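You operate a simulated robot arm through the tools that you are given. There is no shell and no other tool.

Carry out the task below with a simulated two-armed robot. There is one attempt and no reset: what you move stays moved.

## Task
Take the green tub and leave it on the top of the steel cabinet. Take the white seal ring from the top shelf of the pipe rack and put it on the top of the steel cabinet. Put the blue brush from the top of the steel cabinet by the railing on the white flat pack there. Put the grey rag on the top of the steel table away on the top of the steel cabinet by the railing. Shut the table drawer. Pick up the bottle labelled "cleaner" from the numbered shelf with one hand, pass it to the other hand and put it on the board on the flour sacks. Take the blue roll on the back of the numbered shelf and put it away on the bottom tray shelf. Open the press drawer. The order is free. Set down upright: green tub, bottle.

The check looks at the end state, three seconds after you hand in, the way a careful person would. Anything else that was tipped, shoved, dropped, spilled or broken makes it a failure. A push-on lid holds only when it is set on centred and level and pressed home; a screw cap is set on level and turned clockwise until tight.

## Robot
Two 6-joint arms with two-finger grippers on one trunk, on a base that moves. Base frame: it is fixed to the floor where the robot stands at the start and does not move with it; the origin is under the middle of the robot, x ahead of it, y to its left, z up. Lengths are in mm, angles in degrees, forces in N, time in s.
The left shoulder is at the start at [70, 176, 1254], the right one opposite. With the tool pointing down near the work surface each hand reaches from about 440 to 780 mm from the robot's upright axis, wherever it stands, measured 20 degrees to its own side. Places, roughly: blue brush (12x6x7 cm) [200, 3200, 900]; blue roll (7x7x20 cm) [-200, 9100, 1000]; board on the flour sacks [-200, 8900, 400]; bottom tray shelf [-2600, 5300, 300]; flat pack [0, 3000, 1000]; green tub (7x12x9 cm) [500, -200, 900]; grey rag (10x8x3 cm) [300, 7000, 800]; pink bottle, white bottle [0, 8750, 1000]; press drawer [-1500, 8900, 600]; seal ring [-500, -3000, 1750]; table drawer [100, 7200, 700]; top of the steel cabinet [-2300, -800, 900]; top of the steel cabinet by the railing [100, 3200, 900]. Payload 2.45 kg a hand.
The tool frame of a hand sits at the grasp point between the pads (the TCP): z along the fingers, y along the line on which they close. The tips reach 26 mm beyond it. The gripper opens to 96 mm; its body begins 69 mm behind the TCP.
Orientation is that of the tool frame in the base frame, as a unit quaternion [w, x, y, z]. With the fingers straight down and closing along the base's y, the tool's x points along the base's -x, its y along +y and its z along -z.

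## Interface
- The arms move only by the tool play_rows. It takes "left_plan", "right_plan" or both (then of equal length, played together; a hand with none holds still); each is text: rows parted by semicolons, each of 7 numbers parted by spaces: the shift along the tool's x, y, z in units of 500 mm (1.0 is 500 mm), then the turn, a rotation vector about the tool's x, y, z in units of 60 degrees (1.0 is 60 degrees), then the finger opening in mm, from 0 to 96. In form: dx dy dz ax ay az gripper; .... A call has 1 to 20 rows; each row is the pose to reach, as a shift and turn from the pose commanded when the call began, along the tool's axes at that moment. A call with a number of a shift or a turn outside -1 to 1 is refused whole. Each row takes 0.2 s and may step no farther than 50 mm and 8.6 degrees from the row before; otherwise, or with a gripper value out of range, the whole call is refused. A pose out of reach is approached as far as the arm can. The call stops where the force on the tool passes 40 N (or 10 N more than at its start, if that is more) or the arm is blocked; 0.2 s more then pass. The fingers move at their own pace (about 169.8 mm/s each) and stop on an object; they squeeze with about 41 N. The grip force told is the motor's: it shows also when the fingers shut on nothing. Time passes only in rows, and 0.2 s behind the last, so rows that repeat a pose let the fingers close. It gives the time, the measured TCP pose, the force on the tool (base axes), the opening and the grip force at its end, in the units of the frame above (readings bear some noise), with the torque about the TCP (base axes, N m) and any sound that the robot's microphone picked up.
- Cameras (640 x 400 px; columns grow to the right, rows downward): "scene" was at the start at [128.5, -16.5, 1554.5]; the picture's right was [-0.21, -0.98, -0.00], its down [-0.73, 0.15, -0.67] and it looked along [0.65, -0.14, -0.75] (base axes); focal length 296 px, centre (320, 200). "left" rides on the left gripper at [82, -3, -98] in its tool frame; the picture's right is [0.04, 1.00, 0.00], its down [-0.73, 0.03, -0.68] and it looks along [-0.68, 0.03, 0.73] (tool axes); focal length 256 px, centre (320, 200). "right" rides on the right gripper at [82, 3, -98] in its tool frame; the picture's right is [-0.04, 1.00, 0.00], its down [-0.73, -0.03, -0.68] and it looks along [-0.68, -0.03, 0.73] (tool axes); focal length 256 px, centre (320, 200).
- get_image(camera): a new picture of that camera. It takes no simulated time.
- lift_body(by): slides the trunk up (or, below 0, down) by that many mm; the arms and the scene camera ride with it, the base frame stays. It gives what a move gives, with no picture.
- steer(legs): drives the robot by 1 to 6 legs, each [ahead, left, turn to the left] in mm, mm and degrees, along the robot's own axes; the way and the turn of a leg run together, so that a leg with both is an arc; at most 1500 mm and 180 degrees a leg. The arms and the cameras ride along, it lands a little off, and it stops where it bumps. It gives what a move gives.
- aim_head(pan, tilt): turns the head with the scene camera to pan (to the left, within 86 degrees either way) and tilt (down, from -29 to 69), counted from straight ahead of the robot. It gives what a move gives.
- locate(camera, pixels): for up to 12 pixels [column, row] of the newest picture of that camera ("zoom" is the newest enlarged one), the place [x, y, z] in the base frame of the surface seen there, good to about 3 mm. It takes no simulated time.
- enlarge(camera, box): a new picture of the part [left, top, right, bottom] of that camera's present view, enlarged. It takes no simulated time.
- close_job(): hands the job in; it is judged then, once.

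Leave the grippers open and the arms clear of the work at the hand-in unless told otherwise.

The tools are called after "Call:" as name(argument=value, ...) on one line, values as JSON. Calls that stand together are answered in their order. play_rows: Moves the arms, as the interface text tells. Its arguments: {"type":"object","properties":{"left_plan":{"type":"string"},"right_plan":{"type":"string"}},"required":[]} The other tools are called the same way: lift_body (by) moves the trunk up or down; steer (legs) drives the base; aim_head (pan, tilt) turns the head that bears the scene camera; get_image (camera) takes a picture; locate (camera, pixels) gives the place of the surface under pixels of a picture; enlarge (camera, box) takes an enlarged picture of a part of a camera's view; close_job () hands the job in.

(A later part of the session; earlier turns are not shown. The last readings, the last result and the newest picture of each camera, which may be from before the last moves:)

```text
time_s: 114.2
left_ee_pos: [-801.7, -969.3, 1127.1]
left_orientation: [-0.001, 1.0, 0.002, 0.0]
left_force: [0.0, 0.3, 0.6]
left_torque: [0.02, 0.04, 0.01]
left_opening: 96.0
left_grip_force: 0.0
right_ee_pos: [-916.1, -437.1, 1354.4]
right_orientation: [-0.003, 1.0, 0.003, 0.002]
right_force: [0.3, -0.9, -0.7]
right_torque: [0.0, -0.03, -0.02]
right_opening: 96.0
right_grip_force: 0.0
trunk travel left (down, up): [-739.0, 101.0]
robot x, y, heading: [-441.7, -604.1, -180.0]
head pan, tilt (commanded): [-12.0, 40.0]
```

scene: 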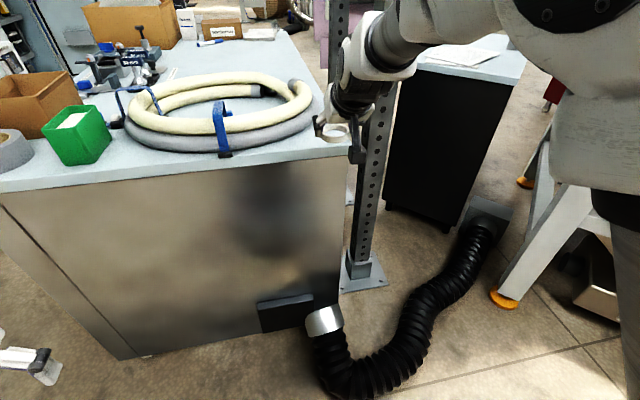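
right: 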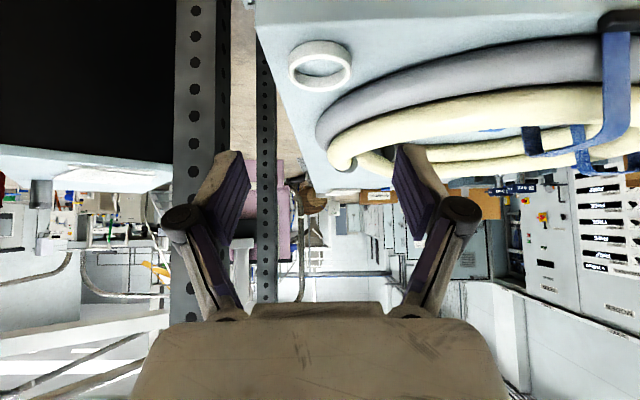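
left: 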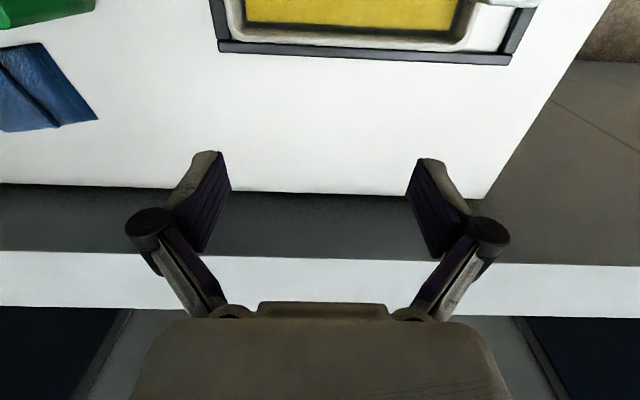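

Now I bring the right hand down and out to its tucked place.

Call:
play_rows(right_plan="0 0 0.09 0 0 0 96; 0 0 0.18 0 0 0 96; 0 0 0.27 0 0 0 96; 0 0 0.36 0 0 0 96; 0 0 0.45 0 0 0 96; 0.044 -0.078 0.452 0 0 0 96; 0.089 -0.155 0.452 0 0 0 96; 0.133 -0.233 0.452 0 0 0 96; 0.178 -0.31 0.452 0 0 0 96; 0.222 -0.388 0.452 0 0 0 96; 0.222 -0.388 0.452 0 0 0 96")

Call:
aim_head(pan=-86, tilt=25)

Call:
get_image(camera="scene")

```text
time_s: 116.6
left_ee_pos: [-802.4, -970.7, 1126.2]
left_orientation: [-0.001, 1.0, 0.002, -0.001]
left_force: [0.1, -0.8, -0.6]
left_torque: [0.05, -0.05, -0.01]
left_opening: 96.0
left_grip_force: 0.0
right_ee_pos: [-806.6, -243.5, 1129.9]
right_orientation: [-0.005, 1.0, 0.003, 0.002]
right_force: [-0.6, -0.5, -0.5]
right_torque: [0.02, -0.03, 0.0]
right_opening: 95.9
right_grip_force: 0.1
trunk travel left (down, up): [-739.0, 101.0]
robot x, y, heading: [-438.7, -609.2, -179.8]
head pan, tilt (commanded): [-12.0, 40.0]
```

```text
time_s: 118.0
left_ee_pos: [-801.4, -967.1, 1127.1]
left_orientation: [-0.001, 1.0, 0.002, 0.0]
left_force: [-0.3, 0.2, 0.3]
left_torque: [0.01, -0.02, -0.03]
left_opening: 95.7
left_grip_force: 0.0
right_ee_pos: [-805.4, -242.6, 1129.7]
right_orientation: [-0.003, 1.0, 0.002, 0.002]
right_force: [-0.1, 0.9, -0.2]
right_torque: [0.0, 0.0, 0.02]
right_opening: 95.8
right_grip_force: 0.0
trunk travel left (down, up): [-739.0, 101.0]
robot x, y, heading: [-437.5, -608.0, -179.9]
head pan, tilt (commanded): [-85.9, 25.0]
```

```text
taken
```

scene: 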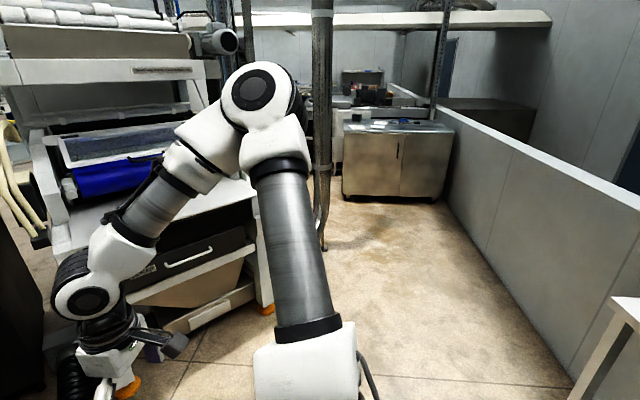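

The corridor to the railing cabinet is clear between the machine (x<−640) and the low wall (x≈810). I turn right to face +y and drive to about (50,1800).

Call:
steer(legs=[[0, 0, -90], [1000, -300, 0], [1400, -188, 0]])

Call:
aim_head(pan=0, tilt=25)

Call:
get_image(camera="scene")

```text
time_s: 133.8
left_ee_pos: [-330.3, 2142.8, 1127.1]
left_orientation: [-0.001, 0.71, -0.704, 0.0]
left_force: [0.6, 0.3, -0.3]
left_torque: [-0.02, 0.03, -0.02]
left_opening: 95.7
left_grip_force: 0.0
right_ee_pos: [396.4, 2148.5, 1130.3]
right_orientation: [-0.001, 0.71, -0.704, 0.003]
right_force: [0.3, 0.7, 0.1]
right_torque: [0.03, 0.0, -0.01]
right_opening: 96.0
right_grip_force: 0.1
trunk travel left (down, up): [-739.0, 101.0]
robot x, y, heading: [33.8, 1781.7, 90.3]
head pan, tilt (commanded): [-85.9, 25.0]
```

```text
time_s: 135.4
left_ee_pos: [-328.8, 2141.9, 1127.6]
left_orientation: [-0.001, 0.71, -0.704, 0.001]
left_force: [0.7, 0.0, 0.2]
left_torque: [-0.03, 0.0, 0.02]
left_opening: 96.1
left_grip_force: 0.1
right_ee_pos: [397.5, 2149.4, 1130.3]
right_orientation: [0.0, 0.71, -0.704, 0.003]
right_force: [0.3, -0.7, -0.1]
right_torque: [0.0, 0.04, 0.03]
right_opening: 95.8
right_grip_force: 0.1
trunk travel left (down, up): [-739.0, 101.0]
robot x, y, heading: [35.2, 1780.8, 90.5]
head pan, tilt (commanded): [0.0, 25.0]
```

```text
taken
```

scene: 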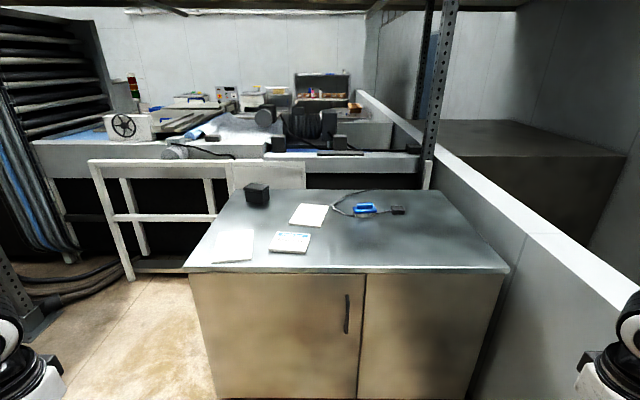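

The railing cabinet is ahead. On it: black box, three white things, the blue brush with a cord at (365,210). I enlarge the top.

Call:
enlarge(camera="scene", box=[180, 170, 420, 280])

Call:
locate(camera="scene", pixels=[[186, 270], [508, 270], [455, 190], [232, 190], [365, 210], [398, 210], [340, 205], [310, 215], [290, 243], [235, 245], [257, 195], [280, 250]])

```text
2.67 times, centred on (300, 225) of scene
```

zoom: 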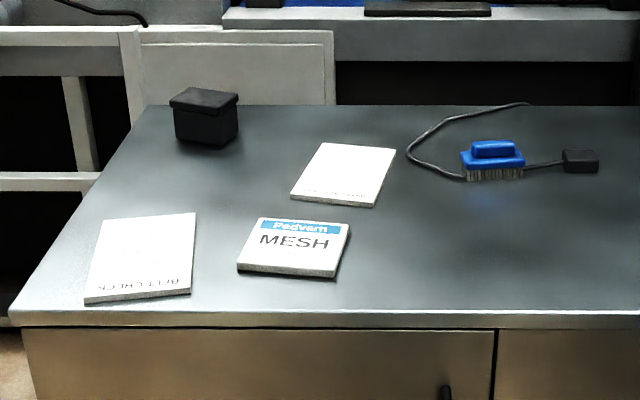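

```text
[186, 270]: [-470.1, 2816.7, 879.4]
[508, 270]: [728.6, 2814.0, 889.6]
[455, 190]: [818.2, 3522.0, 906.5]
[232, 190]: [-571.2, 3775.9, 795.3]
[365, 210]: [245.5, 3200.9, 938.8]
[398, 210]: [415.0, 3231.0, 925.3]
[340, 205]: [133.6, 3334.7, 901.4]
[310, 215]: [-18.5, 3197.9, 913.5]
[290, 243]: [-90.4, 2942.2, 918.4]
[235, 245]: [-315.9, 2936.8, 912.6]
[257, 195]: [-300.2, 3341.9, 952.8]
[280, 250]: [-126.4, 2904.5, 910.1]
```

Three white items: the one marked "MESH" (≈(−90,2942)) looks like a flat pack, the other two look like paper pads. The brush has a cord. I drive closer (to y≈2400) for a better look.

Call:
steer(legs=[[600, 0, -0.5]])

Call:
aim_head(pan=-5, tilt=45)

Call:
get_image(camera="scene")

Call:
enlarge(camera="scene", box=[330, 100, 490, 200])

```text
time_s: 138.8
left_ee_pos: [-325.8, 2746.3, 1126.8]
left_orientation: [0.001, -0.706, 0.708, 0.001]
left_force: [0.1, 0.3, 0.1]
left_torque: [-0.02, 0.0, 0.02]
left_opening: 96.0
left_grip_force: 0.1
right_ee_pos: [400.3, 2746.5, 1130.1]
right_orientation: [-0.002, 0.707, -0.707, 0.003]
right_force: [0.1, 0.6, -0.6]
right_torque: [0.0, -0.06, -0.03]
right_opening: 96.4
right_grip_force: 0.0
trunk travel left (down, up): [-739.0, 101.0]
robot x, y, heading: [33.8, 2382.8, 89.9]
head pan, tilt (commanded): [0.0, 25.0]
```

```text
time_s: 139.6
left_ee_pos: [-326.4, 2746.5, 1127.6]
left_orientation: [0.001, -0.707, 0.708, 0.0]
left_force: [0.6, 1.0, 0.7]
left_torque: [0.03, 0.01, 0.03]
left_opening: 96.0
left_grip_force: 0.0
right_ee_pos: [400.6, 2746.4, 1129.9]
right_orientation: [0.0, -0.707, 0.707, -0.003]
right_force: [0.0, 0.1, -0.8]
right_torque: [0.01, -0.05, 0.03]
right_opening: 95.9
right_grip_force: 0.0
trunk travel left (down, up): [-739.0, 101.0]
robot x, y, heading: [32.7, 2381.8, 89.8]
head pan, tilt (commanded): [-5.0, 45.0]
```

```text
taken
```

scene: 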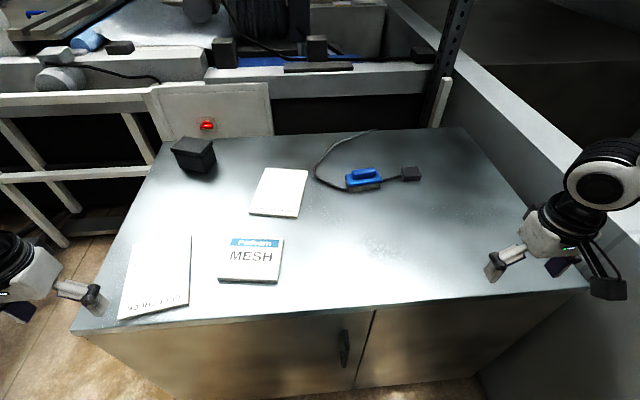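

```text
4.00 times, centred on (410, 150) of scene
```

zoom: 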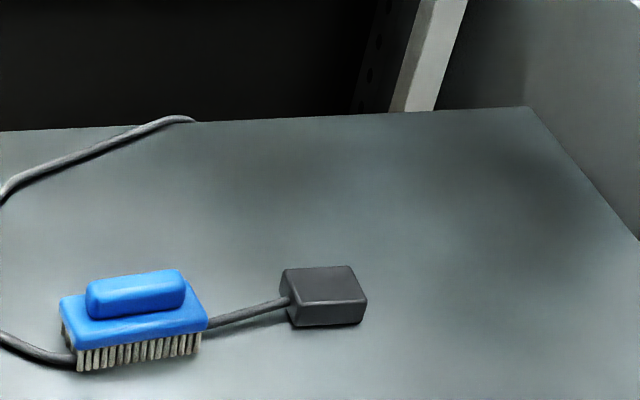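

The brush stands across a cable leading to a black plug box; lifting it straight up will leave those in place. I locate the brush's corners and handle and the flat pack.

Call:
locate(camera="zoom", pixels=[[135, 285], [95, 300], [178, 285], [62, 310], [75, 345], [203, 322], [182, 278], [120, 330], [285, 285], [362, 300], [135, 298], [200, 345]])

Call:
locate(camera="scene", pixels=[[220, 278], [276, 282], [282, 240], [233, 238], [250, 262], [250, 283], [252, 212], [300, 215], [306, 170], [262, 170], [190, 238], [185, 305]])

Call:
enlarge(camera="scene", box=[110, 150, 330, 320])

```text
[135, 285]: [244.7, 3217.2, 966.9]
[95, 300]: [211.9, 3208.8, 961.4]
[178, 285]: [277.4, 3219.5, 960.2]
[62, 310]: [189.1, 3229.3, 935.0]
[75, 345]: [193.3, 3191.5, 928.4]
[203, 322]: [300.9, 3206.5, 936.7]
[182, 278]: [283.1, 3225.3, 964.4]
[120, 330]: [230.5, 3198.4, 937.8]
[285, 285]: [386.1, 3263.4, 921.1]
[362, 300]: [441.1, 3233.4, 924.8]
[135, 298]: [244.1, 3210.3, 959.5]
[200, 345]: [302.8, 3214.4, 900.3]
```

```text
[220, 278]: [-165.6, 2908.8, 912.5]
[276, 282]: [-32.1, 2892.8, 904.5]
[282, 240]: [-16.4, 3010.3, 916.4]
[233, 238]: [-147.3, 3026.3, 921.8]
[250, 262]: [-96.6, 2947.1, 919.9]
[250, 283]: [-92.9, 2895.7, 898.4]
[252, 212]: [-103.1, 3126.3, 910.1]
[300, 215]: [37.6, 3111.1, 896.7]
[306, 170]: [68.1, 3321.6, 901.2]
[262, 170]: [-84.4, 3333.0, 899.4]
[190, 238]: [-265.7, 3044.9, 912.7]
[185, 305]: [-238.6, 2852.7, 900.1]
```

```text
2.35 times, centred on (220, 235) of scene
```

zoom: 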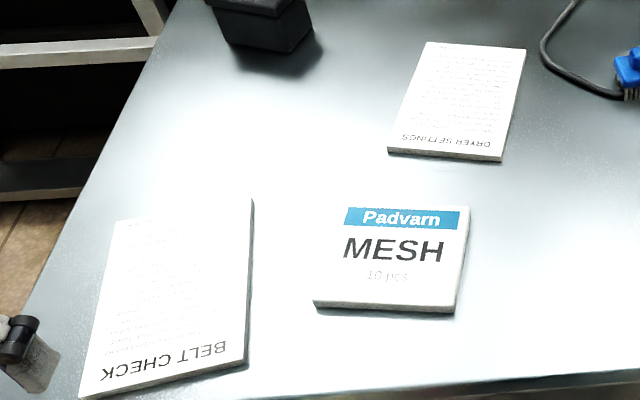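

The "Padvarn MESH 10 pcs" item is the flat pack: x −165…−20, y 2900…3028, top z 919. The brush is centred near (243,3227), turned ~8°, handle top z 967. I drive 125 mm closer and bring the right hand above it while turning it 60°.

Call:
steer(legs=[[125, 0, 0]])

Call:
play_rows(right_plan="-0.0704 0.0315 0.014 0 0 0.1 96; -0.1408 0.063 0.028 0 0 0.2 96; -0.2112 0.0945 0.042 0 0 0.3 96; -0.2816 0.126 0.056 0 0 0.4 96; -0.352 0.1575 0.07 0 0 0.5 96; -0.4224 0.189 0.084 0 0 0.6 96; -0.4928 0.2205 0.098 0 0 0.7 96; -0.5632 0.252 0.112 0 0 0.8 96; -0.6336 0.2835 0.126 0 0 0.9 96; -0.704 0.315 0.14 0 0 1 96; -0.704 0.315 0.14 0 0 1 96")

Call:
get_image(camera="right")

```text
time_s: 140.9
left_ee_pos: [-325.5, 2870.8, 1127.6]
left_orientation: [0.001, -0.706, 0.708, 0.0]
left_force: [0.2, 0.8, 0.5]
left_torque: [0.01, 0.03, -0.02]
left_opening: 95.9
left_grip_force: 0.2
right_ee_pos: [401.2, 2868.1, 1130.7]
right_orientation: [0.001, -0.706, 0.708, -0.003]
right_force: [-0.3, 0.1, 0.6]
right_torque: [-0.01, -0.01, 0.0]
right_opening: 96.2
right_grip_force: 0.0
trunk travel left (down, up): [-739.0, 101.0]
robot x, y, heading: [32.3, 2507.2, 90.0]
head pan, tilt (commanded): [-5.0, 45.0]
```

```text
time_s: 143.3
left_ee_pos: [-325.3, 2871.6, 1127.4]
left_orientation: [0.001, -0.706, 0.708, 0.0]
left_force: [0.2, -0.6, -0.7]
left_torque: [0.03, 0.02, 0.01]
left_opening: 96.1
left_grip_force: 0.0
right_ee_pos: [243.2, 3221.0, 1059.2]
right_orientation: [0.003, -0.257, 0.966, -0.002]
right_force: [0.7, -0.2, 0.4]
right_torque: [0.03, 0.03, 0.02]
right_opening: 96.1
right_grip_force: 0.1
trunk travel left (down, up): [-739.0, 101.0]
robot x, y, heading: [36.7, 2504.2, 89.8]
head pan, tilt (commanded): [-5.0, 45.0]
```

```text
taken
```

right: 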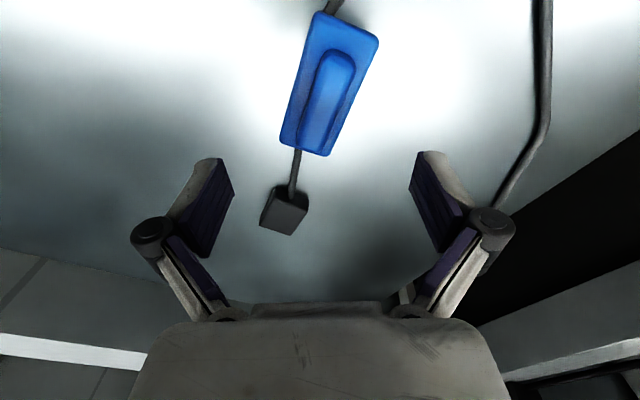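

I locate the brush's corners and handle from this nearer view.

Call:
locate(camera="right", pixels=[[318, 18], [374, 40], [286, 138], [325, 150], [337, 60], [318, 132], [328, 95], [350, 65], [305, 130], [310, 95], [345, 100], [330, 50]])

```text
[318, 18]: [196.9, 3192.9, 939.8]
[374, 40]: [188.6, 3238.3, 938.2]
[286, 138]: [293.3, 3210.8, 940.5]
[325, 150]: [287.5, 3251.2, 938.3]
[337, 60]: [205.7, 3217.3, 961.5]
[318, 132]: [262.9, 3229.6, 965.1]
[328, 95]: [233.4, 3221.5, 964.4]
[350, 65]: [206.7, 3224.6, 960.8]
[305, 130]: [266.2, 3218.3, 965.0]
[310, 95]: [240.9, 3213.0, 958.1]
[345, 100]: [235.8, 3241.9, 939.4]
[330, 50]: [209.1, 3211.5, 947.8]
```

Brush centre (240,3223), yaw ≈9.5°, body top z 940, handle top 965. I finish the turn (20.5°), narrow the fingers to 56 mm, and lower to z≈969 so the tips stay just above the body, straddling the handle.

Call:
play_rows(right_plan="0.002 0.003 0.03 0 0 0.114 80; 0.005 0.0074 0.06 0 0 0.228 66; 0.005 0.0074 0.09 0 0 0.342 56; 0.005 0.0074 0.13 0 0 0.342 56; 0.005 0.0074 0.16 0 0 0.342 56; 0.005 0.0074 0.172 0 0 0.342 56; 0.005 0.0074 0.172 0 0 0.342 56")

Call:
get_image(camera="right")

Call:
enlarge(camera="scene", box=[300, 80, 460, 200])

```text
time_s: 144.9
left_ee_pos: [-325.1, 2872.3, 1127.7]
left_orientation: [0.0, -0.706, 0.708, -0.001]
left_force: [0.0, -0.9, 1.1]
left_torque: [0.02, -0.01, -0.02]
left_opening: 96.1
left_grip_force: 0.1
right_ee_pos: [240.7, 3224.4, 971.8]
right_orientation: [0.003, -0.081, 0.997, -0.001]
right_force: [-1.3, 0.8, -0.4]
right_torque: [0.0, 0.0, -0.01]
right_opening: 55.7
right_grip_force: 0.0
trunk travel left (down, up): [-739.0, 101.0]
robot x, y, heading: [35.2, 2504.5, 89.7]
head pan, tilt (commanded): [-5.0, 45.0]
```

```text
taken
```

right: 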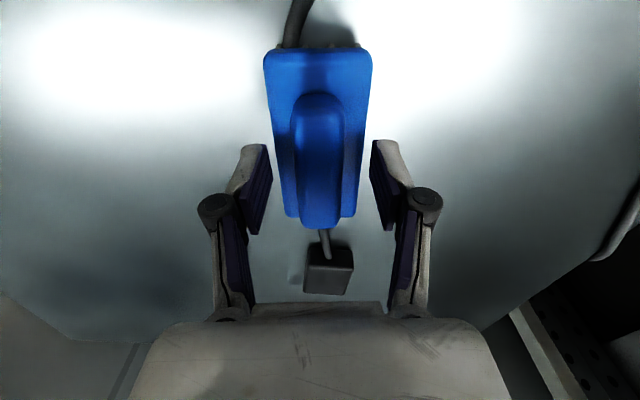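

```text
3.33 times, centred on (380, 140) of scene
```

zoom: 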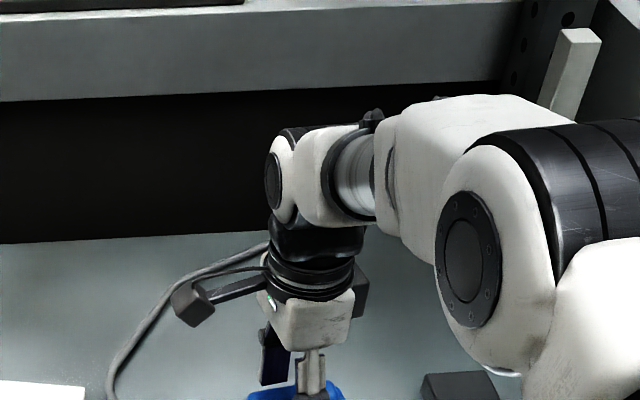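

The brush is aligned and centred between the fingers. I go 2 mm lower and close on the handle.

Call:
play_rows(right_plan="0 0 0.004 0 0 0 50; 0 0 0.004 0 0 0 42; 0 0 0.004 0 0 0 34; 0 0 0.004 0 0 0 26; 0 0 0.004 0 0 0 18; 0 0 0.004 0 0 0 12; 0 0 0.004 0 0 0 12")

Call:
get_image(camera="right")

```text
time_s: 146.5
left_ee_pos: [-326.6, 2871.9, 1128.3]
left_orientation: [0.0, -0.707, 0.708, -0.001]
left_force: [-0.6, -0.1, -0.1]
left_torque: [0.0, 0.0, -0.01]
left_opening: 95.9
left_grip_force: 0.1
right_ee_pos: [241.2, 3224.4, 969.4]
right_orientation: [0.003, -0.082, 0.997, -0.002]
right_force: [0.1, -0.5, 0.9]
right_torque: [0.03, 0.0, 0.06]
right_opening: 25.5
right_grip_force: 41.1
trunk travel left (down, up): [-739.0, 101.0]
robot x, y, heading: [36.8, 2507.1, 89.8]
head pan, tilt (commanded): [-5.0, 45.0]
```

```text
taken
```

right: 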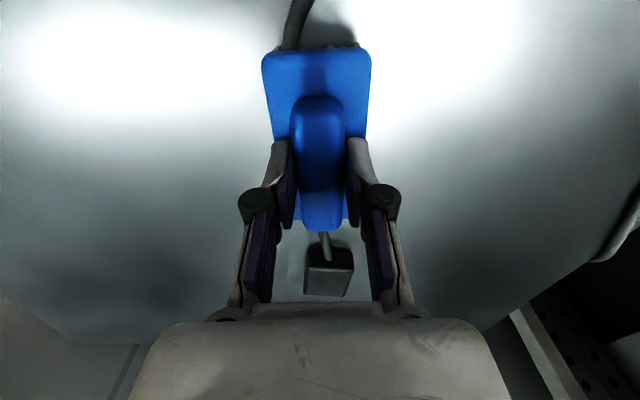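

Gripped on the handle (25.5 mm). I lift straight up slowly and watch whether the cable comes along.

Call:
play_rows(right_plan="0 0 -0.01 0 0 0 12; 0 0 -0.03 0 0 0 12; 0 0 -0.06 0 0 0 12; 0 0 -0.09 0 0 0 12; 0 0 -0.12 0 0 0 12; 0 0 -0.12 0 0 0 12")

Call:
get_image(camera="right")

Call:
get_image(camera="scene")

```text
time_s: 147.9
left_ee_pos: [-326.1, 2872.7, 1126.9]
left_orientation: [0.0, -0.705, 0.709, 0.0]
left_force: [-0.3, -0.9, -0.4]
left_torque: [0.0, -0.03, -0.01]
left_opening: 96.1
left_grip_force: 0.1
right_ee_pos: [240.4, 3224.1, 1030.6]
right_orientation: [0.003, -0.082, 0.997, -0.003]
right_force: [0.1, -0.1, -0.7]
right_torque: [0.02, 0.01, 0.01]
right_opening: 25.2
right_grip_force: 40.9
trunk travel left (down, up): [-739.0, 101.0]
robot x, y, heading: [32.3, 2510.4, 89.6]
head pan, tilt (commanded): [-5.0, 45.0]
```

```text
taken
```

right: 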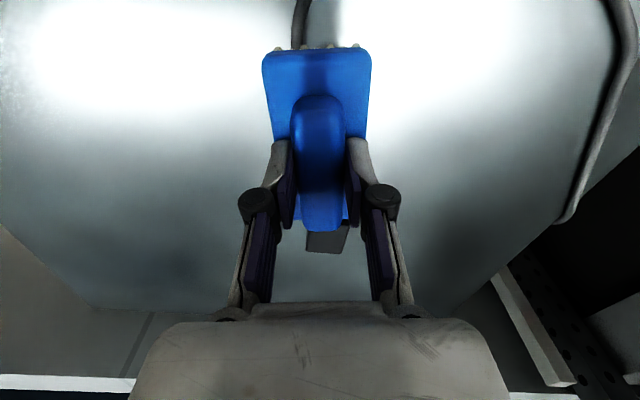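

```text
taken
```

scene: 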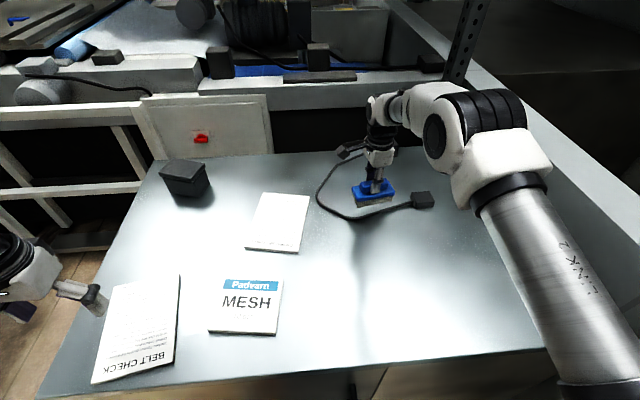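

The cable and plug stay put. Now I re-measure the flat pack in this picture: corners (226,281), (282,282), (275,333), (210,328).

Call:
locate(camera="scene", pixels=[[227, 281], [281, 282], [274, 331], [212, 327], [246, 310], [250, 300], [240, 345], [300, 320], [245, 265]])

```text
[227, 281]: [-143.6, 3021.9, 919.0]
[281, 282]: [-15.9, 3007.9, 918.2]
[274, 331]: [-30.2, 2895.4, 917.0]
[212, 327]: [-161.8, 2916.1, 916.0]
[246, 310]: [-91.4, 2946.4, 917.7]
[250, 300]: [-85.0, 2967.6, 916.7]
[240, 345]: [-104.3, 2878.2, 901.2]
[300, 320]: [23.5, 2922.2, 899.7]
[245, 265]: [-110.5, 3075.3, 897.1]
```

Pack centre (−88,2960), top z≈918, turned −9°. I back 100 mm and slide left 270 mm so the pack comes into the right hand's comfortable zone.

Call:
steer(legs=[[-100, 0, 0], [0, 270, 0]])

Call:
aim_head(pan=-5, tilt=50)

Call:
get_image(camera="scene")

```text
time_s: 150.6
left_ee_pos: [-594.5, 2774.4, 1127.4]
left_orientation: [0.0, -0.706, 0.708, -0.001]
left_force: [-0.5, 0.0, 0.0]
left_torque: [-0.02, 0.01, 0.02]
left_opening: 96.1
left_grip_force: 0.0
right_ee_pos: [-28.8, 3126.4, 1030.8]
right_orientation: [0.001, -0.082, 0.997, -0.002]
right_force: [0.4, 0.3, -0.9]
right_torque: [-0.01, 0.02, 0.01]
right_opening: 25.2
right_grip_force: 41.1
trunk travel left (down, up): [-739.0, 101.0]
robot x, y, heading: [-234.7, 2408.9, 89.8]
head pan, tilt (commanded): [-5.0, 45.0]
```

```text
time_s: 151.2
left_ee_pos: [-597.4, 2773.7, 1127.8]
left_orientation: [0.001, -0.706, 0.708, 0.0]
left_force: [-0.1, 1.1, 0.5]
left_torque: [0.0, -0.01, 0.01]
left_opening: 95.6
left_grip_force: 0.0
right_ee_pos: [-30.4, 3126.1, 1030.7]
right_orientation: [0.003, -0.081, 0.997, -0.003]
right_force: [0.1, -0.5, -1.8]
right_torque: [0.0, 0.01, 0.0]
right_opening: 25.1
right_grip_force: 41.1
trunk travel left (down, up): [-739.0, 101.0]
robot x, y, heading: [-233.9, 2406.4, 89.7]
head pan, tilt (commanded): [-5.0, 50.0]
```

```text
taken
```

scene: 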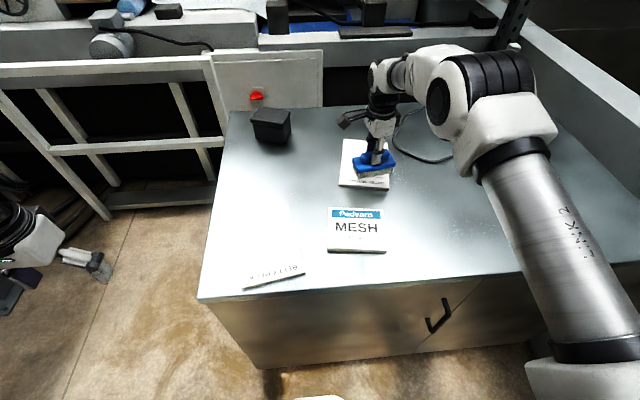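

I move the brush over the pack centre, turning 18.5° to line up with it, and lower to ~8 mm above.

Call:
play_rows(right_plan="0.042 -0.0773 0 0 0 0.077 12; 0.084 -0.1545 0 0 0 0.154 12; 0.126 -0.232 0 0 0 0.231 12; 0.168 -0.309 0 0 0 0.308 12; 0.168 -0.309 0.03 0 0 0.308 12; 0.168 -0.309 0.06 0 0 0.308 12; 0.168 -0.309 0.068 0 0 0.308 12; 0.168 -0.309 0.068 0 0 0.308 12")

Call:
get_image(camera="right")

Call:
enlarge(camera="scene", box=[280, 150, 440, 270])

```text
time_s: 153.0
left_ee_pos: [-595.5, 2773.6, 1127.6]
left_orientation: [0.001, -0.706, 0.708, 0.0]
left_force: [0.3, 0.7, -0.1]
left_torque: [0.02, -0.01, -0.01]
left_opening: 96.0
left_grip_force: 0.1
right_ee_pos: [-87.3, 2959.3, 996.2]
right_orientation: [0.002, 0.08, 0.997, -0.001]
right_force: [0.4, -0.2, -0.9]
right_torque: [-0.01, 0.0, 0.02]
right_opening: 25.4
right_grip_force: 40.8
trunk travel left (down, up): [-739.0, 101.0]
robot x, y, heading: [-237.0, 2406.9, 89.7]
head pan, tilt (commanded): [-5.0, 50.0]
```

```text
taken
```

right: 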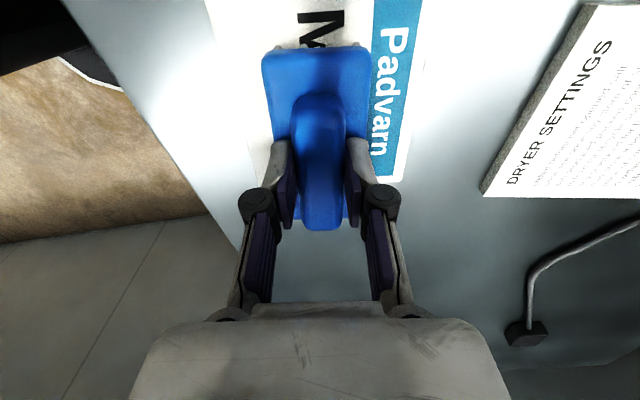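

```text
3.33 times, centred on (360, 210) of scene
```

zoom: 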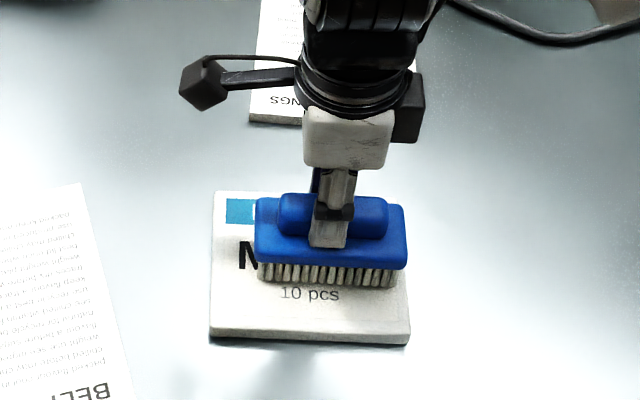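

I check the alignment: bristle row ends at zoom (262,272) and (392,278), pack edges beside it.

Call:
locate(camera="zoom", pixels=[[264, 270], [390, 276], [258, 240], [403, 245], [216, 260], [402, 300], [409, 330], [214, 328], [325, 260], [350, 215], [222, 195], [280, 215]])

```text
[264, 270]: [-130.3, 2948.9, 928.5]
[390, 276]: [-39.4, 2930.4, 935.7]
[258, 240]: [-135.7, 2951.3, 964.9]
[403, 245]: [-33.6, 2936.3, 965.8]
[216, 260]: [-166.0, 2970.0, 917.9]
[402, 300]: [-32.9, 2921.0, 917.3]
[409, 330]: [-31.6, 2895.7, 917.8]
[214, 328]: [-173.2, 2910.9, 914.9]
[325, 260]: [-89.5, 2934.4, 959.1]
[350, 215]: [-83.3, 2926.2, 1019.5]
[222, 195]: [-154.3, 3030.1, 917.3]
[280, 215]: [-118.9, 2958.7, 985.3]
```

The brush is ~7 mm right of the pack's middle; I shift it 7 mm left, then lower in small steps to contact.

Call:
play_rows(right_plan="0.0138 -0.0022 0 0 0 0 12; 0.0138 -0.0022 0.01 0 0 0 12; 0.0138 -0.0022 0.014 0 0 0 12; 0.0138 -0.0022 0.016 0 0 0 12; 0.0138 -0.0022 0.016 0 0 0 12")

```text
time_s: 154.2
left_ee_pos: [-596.3, 2773.5, 1127.9]
left_orientation: [0.0, -0.706, 0.708, -0.001]
left_force: [-0.9, 0.0, -0.8]
left_torque: [0.02, -0.02, 0.02]
left_opening: 96.0
left_grip_force: 0.0
right_ee_pos: [-94.8, 2960.0, 988.7]
right_orientation: [0.002, 0.079, 0.997, -0.002]
right_force: [0.6, 0.8, -1.5]
right_torque: [-0.01, 0.01, 0.03]
right_opening: 25.1
right_grip_force: 40.9
trunk travel left (down, up): [-739.0, 101.0]
robot x, y, heading: [-237.5, 2411.6, 89.6]
head pan, tilt (commanded): [-5.0, 50.0]
```

Still free at 988.7. I go on 1 mm at a time.

Call:
play_rows(right_plan="0 0 0.002 0 0 0 12; 0 0 0.004 0 0 0 12; 0 0 0.004 0 0 0 12")

```text
time_s: 155.0
left_ee_pos: [-595.6, 2772.4, 1128.4]
left_orientation: [0.001, -0.706, 0.708, 0.0]
left_force: [0.7, 0.1, -0.2]
left_torque: [0.04, -0.02, -0.02]
left_opening: 95.8
left_grip_force: 0.1
right_ee_pos: [-95.8, 2959.2, 986.9]
right_orientation: [0.003, 0.08, 0.997, 0.0]
right_force: [2.5, 1.3, 12.2]
right_torque: [-0.07, -0.28, 0.04]
right_opening: 25.1
right_grip_force: 40.7
trunk travel left (down, up): [-739.0, 101.0]
robot x, y, heading: [-234.8, 2406.8, 89.7]
head pan, tilt (commanded): [-5.0, 50.0]
```

Contact (12 N). I open to 56 mm gently and rise.

Call:
play_rows(right_plan="0 0 0 0 0 0 26; 0 0 0 0 0 0 30; 0 0 0 0 0 0 40; 0 0 0 0 0 0 50; 0 0 0 0 0 0 56; 0 0 -0.03 0 0 0 56; 0 0 -0.09 0 0 0 56; 0 0 -0.18 0 0 0 56; 0 0 -0.27 0 0 0 56; 0 0 -0.27 0 0 0 56")

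Call:
get_image(camera="right")

Call:
get_image(camera="scene")

```text
time_s: 157.2
left_ee_pos: [-595.7, 2774.7, 1126.5]
left_orientation: [0.0, -0.706, 0.708, -0.001]
left_force: [0.4, 0.2, -0.5]
left_torque: [-0.01, 0.02, 0.03]
left_opening: 96.0
left_grip_force: 0.0
right_ee_pos: [-93.0, 2960.7, 1122.0]
right_orientation: [0.002, 0.079, 0.997, -0.002]
right_force: [-0.9, 1.1, 0.6]
right_torque: [-0.02, 0.0, 0.0]
right_opening: 56.0
right_grip_force: 0.0
trunk travel left (down, up): [-739.0, 101.0]
robot x, y, heading: [-235.9, 2409.2, 89.5]
head pan, tilt (commanded): [-5.0, 50.0]
```

```text
taken
```

right: 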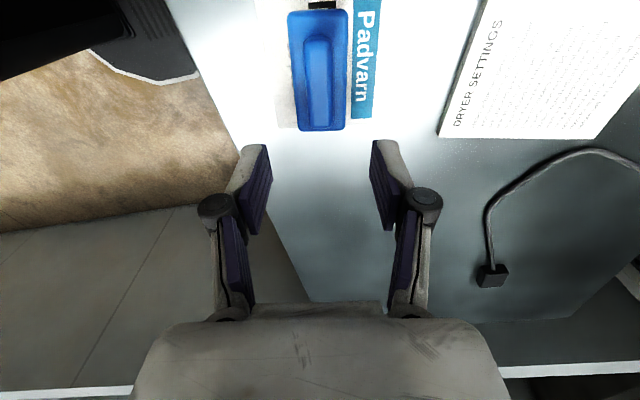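

```text
taken
```

scene: 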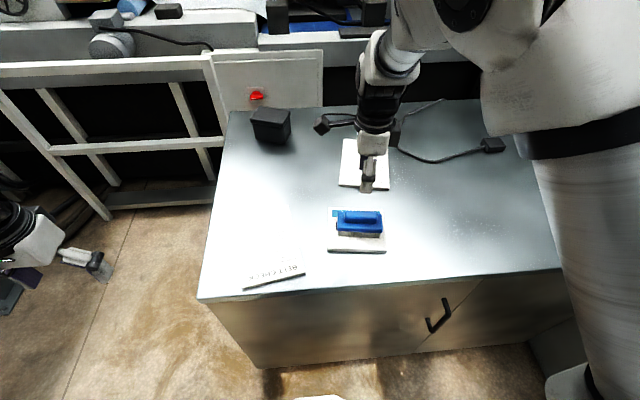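

The brush rests on the flat pack, cable and papers untouched. I tuck the right hand again, turning it back in two calls.

Call:
play_rows(right_plan="-0.049 -0.03 -0.001 0 0 -0.1 70; -0.098 -0.06 -0.002 0 0 -0.2 96; -0.147 -0.091 -0.004 0 0 -0.3 96; -0.196 -0.121 -0.005 0 0 -0.4 96; -0.245 -0.151 -0.006 0 0 -0.5 96; -0.294 -0.181 -0.007 0 0 -0.6 96; -0.343 -0.211 -0.008 0 0 -0.7 96; -0.392 -0.242 -0.01 0 0 -0.8 96; -0.441 -0.272 -0.011 0 0 -0.9 96; -0.49 -0.302 -0.012 0 0 -1 96; -0.49 -0.302 -0.012 0 0 -1 96")

Call:
play_rows(right_plan="0 0 0 0 0 -0.13 96; 0 0 0 0 0 -0.26 96; 0 0 0 0 0 -0.39 96; 0 0 0 0 0 -0.52 96; 0 0 0 0 0 -0.65 96; 0 0 0 0 0 -0.65 96")

Call:
aim_head(pan=50, tilt=15)

Call:
get_image(camera="scene")

```text
time_s: 159.6
left_ee_pos: [-598.0, 2774.0, 1127.8]
left_orientation: [0.0, -0.706, 0.708, -0.001]
left_force: [-0.2, 0.5, -0.6]
left_torque: [-0.01, -0.01, 0.0]
left_opening: 96.1
left_grip_force: 0.1
right_ee_pos: [122.1, 2772.6, 1128.4]
right_orientation: [0.002, -0.43, 0.903, -0.003]
right_force: [-1.2, 0.4, -0.1]
right_torque: [-0.02, -0.04, -0.03]
right_opening: 95.9
right_grip_force: 0.0
trunk travel left (down, up): [-739.0, 101.0]
robot x, y, heading: [-241.4, 2404.5, 89.7]
head pan, tilt (commanded): [-5.0, 50.0]
```

```text
time_s: 161.0
left_ee_pos: [-595.6, 2774.3, 1127.7]
left_orientation: [0.001, -0.706, 0.708, 0.0]
left_force: [-0.2, 0.0, -0.2]
left_torque: [0.0, 0.01, 0.02]
left_opening: 96.3
left_grip_force: 0.0
right_ee_pos: [121.2, 2770.8, 1129.6]
right_orientation: [0.001, -0.706, 0.708, -0.004]
right_force: [0.7, 0.2, -0.2]
right_torque: [0.0, 0.01, 0.0]
right_opening: 96.1
right_grip_force: 0.3
trunk travel left (down, up): [-739.0, 101.0]
robot x, y, heading: [-237.6, 2408.4, 89.7]
head pan, tilt (commanded): [-5.0, 50.0]
```

```text
time_s: 162.2
left_ee_pos: [-595.9, 2773.1, 1125.8]
left_orientation: [0.0, -0.706, 0.708, -0.001]
left_force: [0.3, 0.0, -0.4]
left_torque: [-0.01, -0.02, 0.02]
left_opening: 96.1
left_grip_force: 0.1
right_ee_pos: [121.5, 2772.7, 1128.3]
right_orientation: [0.001, -0.707, 0.707, -0.003]
right_force: [0.5, -0.2, -0.4]
right_torque: [-0.01, 0.0, -0.01]
right_opening: 95.9
right_grip_force: 0.0
trunk travel left (down, up): [-739.0, 101.0]
robot x, y, heading: [-237.1, 2411.9, 89.5]
head pan, tilt (commanded): [50.0, 15.0]
```

```text
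taken
```

scene: 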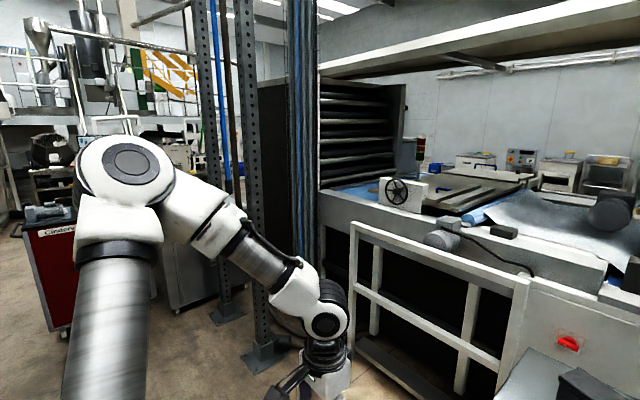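

The conveyor blocks the direct way; I must go round on the left (west). I turn left to face that aisle and look.

Call:
steer(legs=[[0, 0, 90]])

Call:
aim_head(pan=0, tilt=25)

Call:
get_image(camera="scene")

```text
time_s: 166.5
left_ee_pos: [-598.1, 2045.6, 1127.4]
left_orientation: [-0.001, 1.0, 0.003, 0.001]
left_force: [-0.1, 0.0, -0.4]
left_torque: [0.01, 0.03, 0.03]
left_opening: 95.9
left_grip_force: 0.0
right_ee_pos: [-603.1, 2765.8, 1129.0]
right_orientation: [-0.002, 1.0, 0.004, 0.002]
right_force: [0.0, -0.3, 0.6]
right_torque: [0.01, -0.01, 0.0]
right_opening: 96.0
right_grip_force: 0.0
trunk travel left (down, up): [-739.0, 101.0]
robot x, y, heading: [-236.4, 2411.3, -179.9]
head pan, tilt (commanded): [50.0, 15.0]
```

```text
time_s: 167.7
left_ee_pos: [-597.7, 2047.1, 1127.3]
left_orientation: [-0.002, 1.0, 0.002, 0.0]
left_force: [0.0, -0.2, 0.3]
left_torque: [-0.01, 0.02, 0.01]
left_opening: 96.3
left_grip_force: 0.1
right_ee_pos: [-602.0, 2765.2, 1129.1]
right_orientation: [-0.003, 1.0, 0.004, 0.002]
right_force: [0.9, -0.9, -0.4]
right_torque: [0.01, 0.02, 0.01]
right_opening: 96.1
right_grip_force: 0.1
trunk travel left (down, up): [-739.0, 101.0]
robot x, y, heading: [-233.8, 2410.4, -179.8]
head pan, tilt (commanded): [0.0, 25.0]
```

```text
taken
```

scene: 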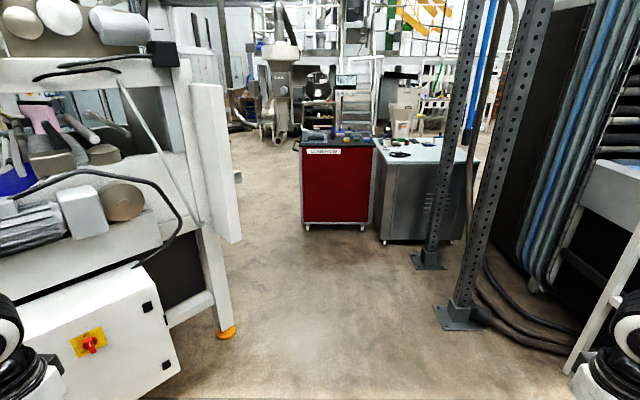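

I locate the passage's bounds: machine foot (226,332), post bases (463,318), (428,262), red cabinet (305,227), (365,228), steel cabinet (385,243), (460,240).

Call:
locate(camera="scene", pixels=[[226, 332], [445, 325], [480, 325], [412, 262], [440, 262], [305, 228], [367, 228], [385, 243], [460, 238], [178, 368], [560, 350], [240, 240]])

Call:
locate(camera="scene", pixels=[[240, 180], [245, 130], [300, 132], [420, 135], [345, 80], [510, 270], [530, 290], [600, 170], [240, 150], [500, 200]])

```text
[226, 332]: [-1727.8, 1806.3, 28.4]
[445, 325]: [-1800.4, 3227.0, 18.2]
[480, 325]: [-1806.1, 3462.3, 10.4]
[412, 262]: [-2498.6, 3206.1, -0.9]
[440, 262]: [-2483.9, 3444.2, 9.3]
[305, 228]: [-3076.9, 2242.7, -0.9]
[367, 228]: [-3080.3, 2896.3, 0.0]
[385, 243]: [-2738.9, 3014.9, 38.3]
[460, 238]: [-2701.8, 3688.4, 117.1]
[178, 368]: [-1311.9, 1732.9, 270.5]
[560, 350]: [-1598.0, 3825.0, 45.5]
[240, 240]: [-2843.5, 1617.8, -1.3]
```

```text
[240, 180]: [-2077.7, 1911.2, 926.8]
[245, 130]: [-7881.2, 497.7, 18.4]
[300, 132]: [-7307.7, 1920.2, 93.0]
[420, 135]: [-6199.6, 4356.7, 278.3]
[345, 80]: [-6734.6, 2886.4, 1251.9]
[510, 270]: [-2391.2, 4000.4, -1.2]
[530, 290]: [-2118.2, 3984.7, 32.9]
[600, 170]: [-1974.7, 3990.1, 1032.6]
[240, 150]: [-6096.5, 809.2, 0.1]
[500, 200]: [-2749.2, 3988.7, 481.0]
```

The passage runs between the machine (to y≈1911) and posts (from y≈3207), toward the red cabinet. I drive along y≈2570 to x≈−2490.

Call:
steer(legs=[[1130, -155, 0], [1130, 0, 0]])

Call:
aim_head(pan=0, tilt=25)

Call:
get_image(camera="scene")

Call:
aim_head(pan=70, tilt=25)

Call:
get_image(camera="scene")

Call:
aim_head(pan=-70, tilt=20)

Call:
get_image(camera="scene")

```text
time_s: 169.8
left_ee_pos: [-773.4, 2079.0, 1140.4]
left_orientation: [0.003, 1.0, 0.014, -0.013]
left_force: [1.4, 0.1, 0.2]
left_torque: [0.0, -0.02, 0.0]
left_opening: 95.8
left_grip_force: 0.0
right_ee_pos: [-792.7, 2797.2, 1131.9]
right_orientation: [0.004, 1.0, 0.014, -0.007]
right_force: [-0.3, 0.7, -0.2]
right_torque: [-0.03, 0.04, -0.01]
right_opening: 96.3
right_grip_force: 0.0
trunk travel left (down, up): [-739.0, 101.0]
robot x, y, heading: [-436.9, 2438.7, -178.7]
head pan, tilt (commanded): [0.0, 25.0]
stopped in leg 1: the robot was blocked; the commanded pose is now the measured one
```

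```text
time_s: 170.4
left_ee_pos: [-771.1, 2078.6, 1140.6]
left_orientation: [0.004, 1.0, 0.013, -0.014]
left_force: [0.6, 0.3, 0.6]
left_torque: [0.03, 0.04, -0.02]
left_opening: 95.9
left_grip_force: 0.0
right_ee_pos: [-790.3, 2797.2, 1131.8]
right_orientation: [0.003, 1.0, 0.013, -0.008]
right_force: [0.2, -0.5, -0.6]
right_torque: [0.0, 0.0, -0.04]
right_opening: 96.0
right_grip_force: 0.1
trunk travel left (down, up): [-739.0, 101.0]
robot x, y, heading: [-437.1, 2436.0, -178.3]
head pan, tilt (commanded): [0.0, 25.0]
```

```text
taken
```

scene: 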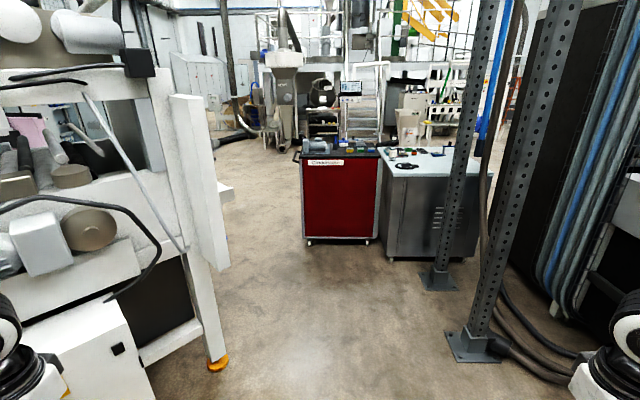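

```text
time_s: 171.8
left_ee_pos: [-772.1, 2078.5, 1140.3]
left_orientation: [0.005, 1.0, 0.014, -0.013]
left_force: [-0.2, 0.6, 0.5]
left_torque: [-0.01, 0.02, -0.03]
left_opening: 96.0
left_grip_force: 0.1
right_ee_pos: [-791.4, 2796.7, 1132.5]
right_orientation: [0.004, 1.0, 0.013, -0.008]
right_force: [0.0, -0.4, 0.3]
right_torque: [0.01, 0.01, 0.0]
right_opening: 96.1
right_grip_force: 0.0
trunk travel left (down, up): [-739.0, 101.0]
robot x, y, heading: [-437.7, 2437.5, -178.5]
head pan, tilt (commanded): [70.0, 25.0]
```

```text
taken
```

scene: 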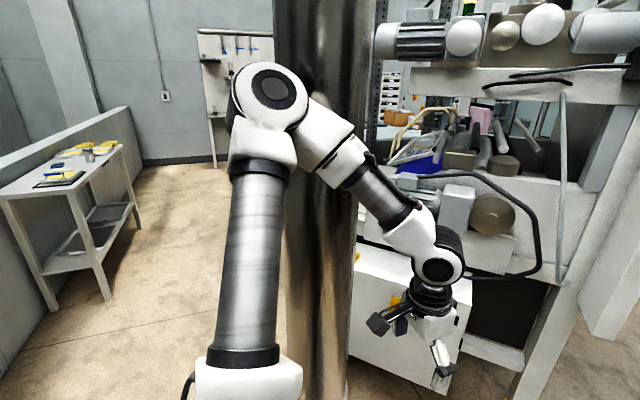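

```text
time_s: 174.0
left_ee_pos: [-772.8, 2078.8, 1140.6]
left_orientation: [0.004, 1.0, 0.014, -0.014]
left_force: [0.5, 0.4, -0.2]
left_torque: [0.01, 0.0, 0.02]
left_opening: 95.9
left_grip_force: 0.0
right_ee_pos: [-792.8, 2795.8, 1131.1]
right_orientation: [0.004, 1.0, 0.014, -0.007]
right_force: [-0.6, -0.4, 0.6]
right_torque: [0.02, -0.02, 0.01]
right_opening: 96.1
right_grip_force: 0.0
trunk travel left (down, up): [-739.0, 101.0]
robot x, y, heading: [-433.7, 2438.0, -178.5]
head pan, tilt (commanded): [-70.0, 20.0]
```

```text
taken
```

scene: 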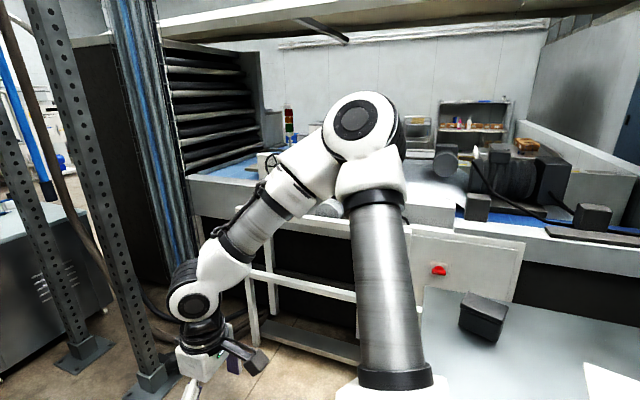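

The left upper arm touched the thick vertical steel pipe beside the machine and the drive stopped. I locate the pipe and the elbow to plan around it.

Call:
aim_head(pan=70, tilt=25)

Call:
get_image(camera="scene")

Call:
locate(camera="scene", pixels=[[290, 200], [320, 200], [345, 250], [365, 60], [282, 40], [320, 350], [270, 85], [235, 100], [220, 250], [440, 270]])

```text
time_s: 176.2
left_ee_pos: [-772.6, 2079.2, 1139.6]
left_orientation: [0.003, 1.0, 0.014, -0.013]
left_force: [0.6, 0.1, -0.1]
left_torque: [0.04, 0.03, 0.01]
left_opening: 95.8
left_grip_force: 0.1
right_ee_pos: [-793.2, 2797.1, 1131.9]
right_orientation: [0.004, 1.0, 0.014, -0.008]
right_force: [0.0, -0.1, -0.7]
right_torque: [0.03, 0.01, 0.01]
right_opening: 96.1
right_grip_force: 0.1
trunk travel left (down, up): [-739.0, 101.0]
robot x, y, heading: [-437.7, 2433.9, -178.8]
head pan, tilt (commanded): [70.0, 25.0]
```

```text
taken
```

scene: 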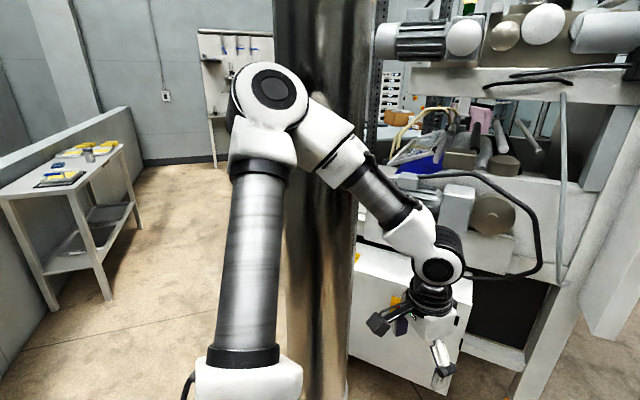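

```text
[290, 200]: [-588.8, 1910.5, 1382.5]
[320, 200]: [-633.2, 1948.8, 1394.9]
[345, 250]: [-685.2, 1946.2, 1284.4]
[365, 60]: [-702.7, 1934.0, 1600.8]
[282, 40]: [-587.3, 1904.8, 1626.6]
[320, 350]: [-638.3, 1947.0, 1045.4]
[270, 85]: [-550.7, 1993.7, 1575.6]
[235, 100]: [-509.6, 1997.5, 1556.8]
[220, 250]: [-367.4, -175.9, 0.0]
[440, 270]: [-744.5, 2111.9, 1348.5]
```

The pipe stands at about (−640,1885), radius 65; the elbow sticks out ~490 mm sideways. I first slide right 140 mm away from it, straighten the heading, then go ahead.

Call:
steer(legs=[[0, -140, 0], [0, 0, -1.2], [1030, 0, 0], [1030, 0, 0]])

Call:
aim_head(pan=0, tilt=25)

Call:
get_image(camera="scene")

```text
time_s: 177.6
left_ee_pos: [-810.8, 2181.2, 1131.4]
left_orientation: [0.001, 1.0, 0.001, -0.003]
left_force: [-0.2, 1.2, 0.8]
left_torque: [-0.1, 0.02, -0.03]
left_opening: 95.8
left_grip_force: 0.0
right_ee_pos: [-812.3, 2899.9, 1127.6]
right_orientation: [0.002, 1.0, 0.0, 0.001]
right_force: [1.0, 0.1, 0.6]
right_torque: [-0.13, 0.06, 0.03]
right_opening: 95.9
right_grip_force: 0.1
trunk travel left (down, up): [-739.0, 101.0]
robot x, y, heading: [-450.2, 2531.9, 179.6]
head pan, tilt (commanded): [70.0, 25.0]
stopped in leg 1: the robot was blocked; the commanded pose is now the measured one
```

```text
time_s: 179.0
left_ee_pos: [-811.0, 2173.6, 1129.2]
left_orientation: [-0.002, 1.0, 0.001, -0.004]
left_force: [0.1, 0.4, 0.1]
left_torque: [0.04, 0.0, 0.02]
left_opening: 96.3
left_grip_force: 0.0
right_ee_pos: [-812.7, 2890.8, 1130.4]
right_orientation: [-0.003, 1.0, -0.001, 0.001]
right_force: [-0.4, -0.8, -0.2]
right_torque: [0.02, 0.06, 0.02]
right_opening: 96.1
right_grip_force: 0.0
trunk travel left (down, up): [-739.0, 101.0]
robot x, y, heading: [-448.5, 2532.8, 180.0]
head pan, tilt (commanded): [0.0, 25.0]
```

```text
taken
```

scene: 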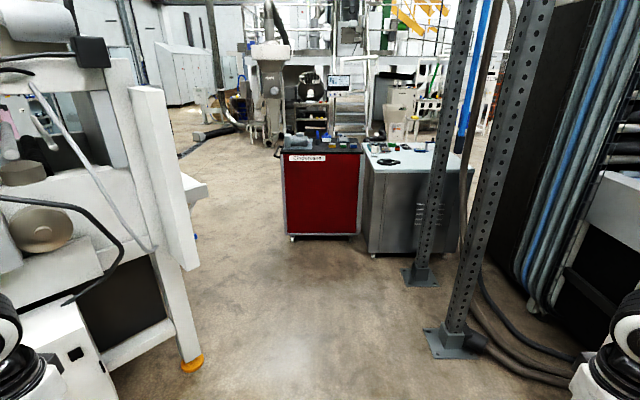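

It stopped sliding right: the base reached the railing cabinet's corner. I check that cabinet and its items.

Call:
aim_head(pan=-86, tilt=45)

Call:
get_image(camera="scene")

```text
time_s: 180.6
left_ee_pos: [-811.7, 2173.4, 1129.2]
left_orientation: [-0.001, 1.0, 0.001, -0.004]
left_force: [0.0, -0.3, -0.6]
left_torque: [-0.01, 0.01, 0.0]
left_opening: 96.0
left_grip_force: 0.1
right_ee_pos: [-812.0, 2892.3, 1128.1]
right_orientation: [-0.002, 1.0, 0.0, 0.001]
right_force: [0.2, -0.3, 0.7]
right_torque: [0.01, -0.02, 0.01]
right_opening: 96.1
right_grip_force: 0.1
trunk travel left (down, up): [-739.0, 101.0]
robot x, y, heading: [-444.3, 2534.0, 179.9]
head pan, tilt (commanded): [-85.9, 45.0]
```

```text
taken
```

scene: 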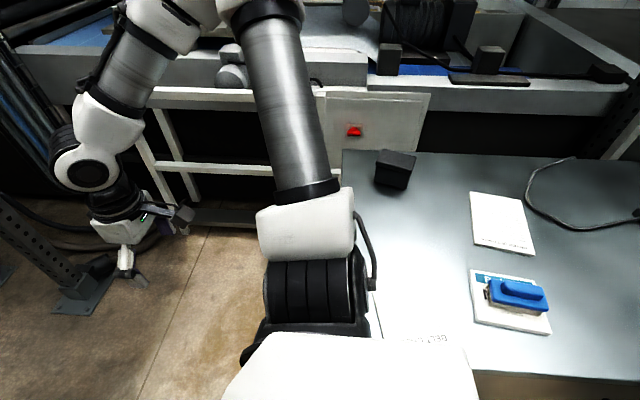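

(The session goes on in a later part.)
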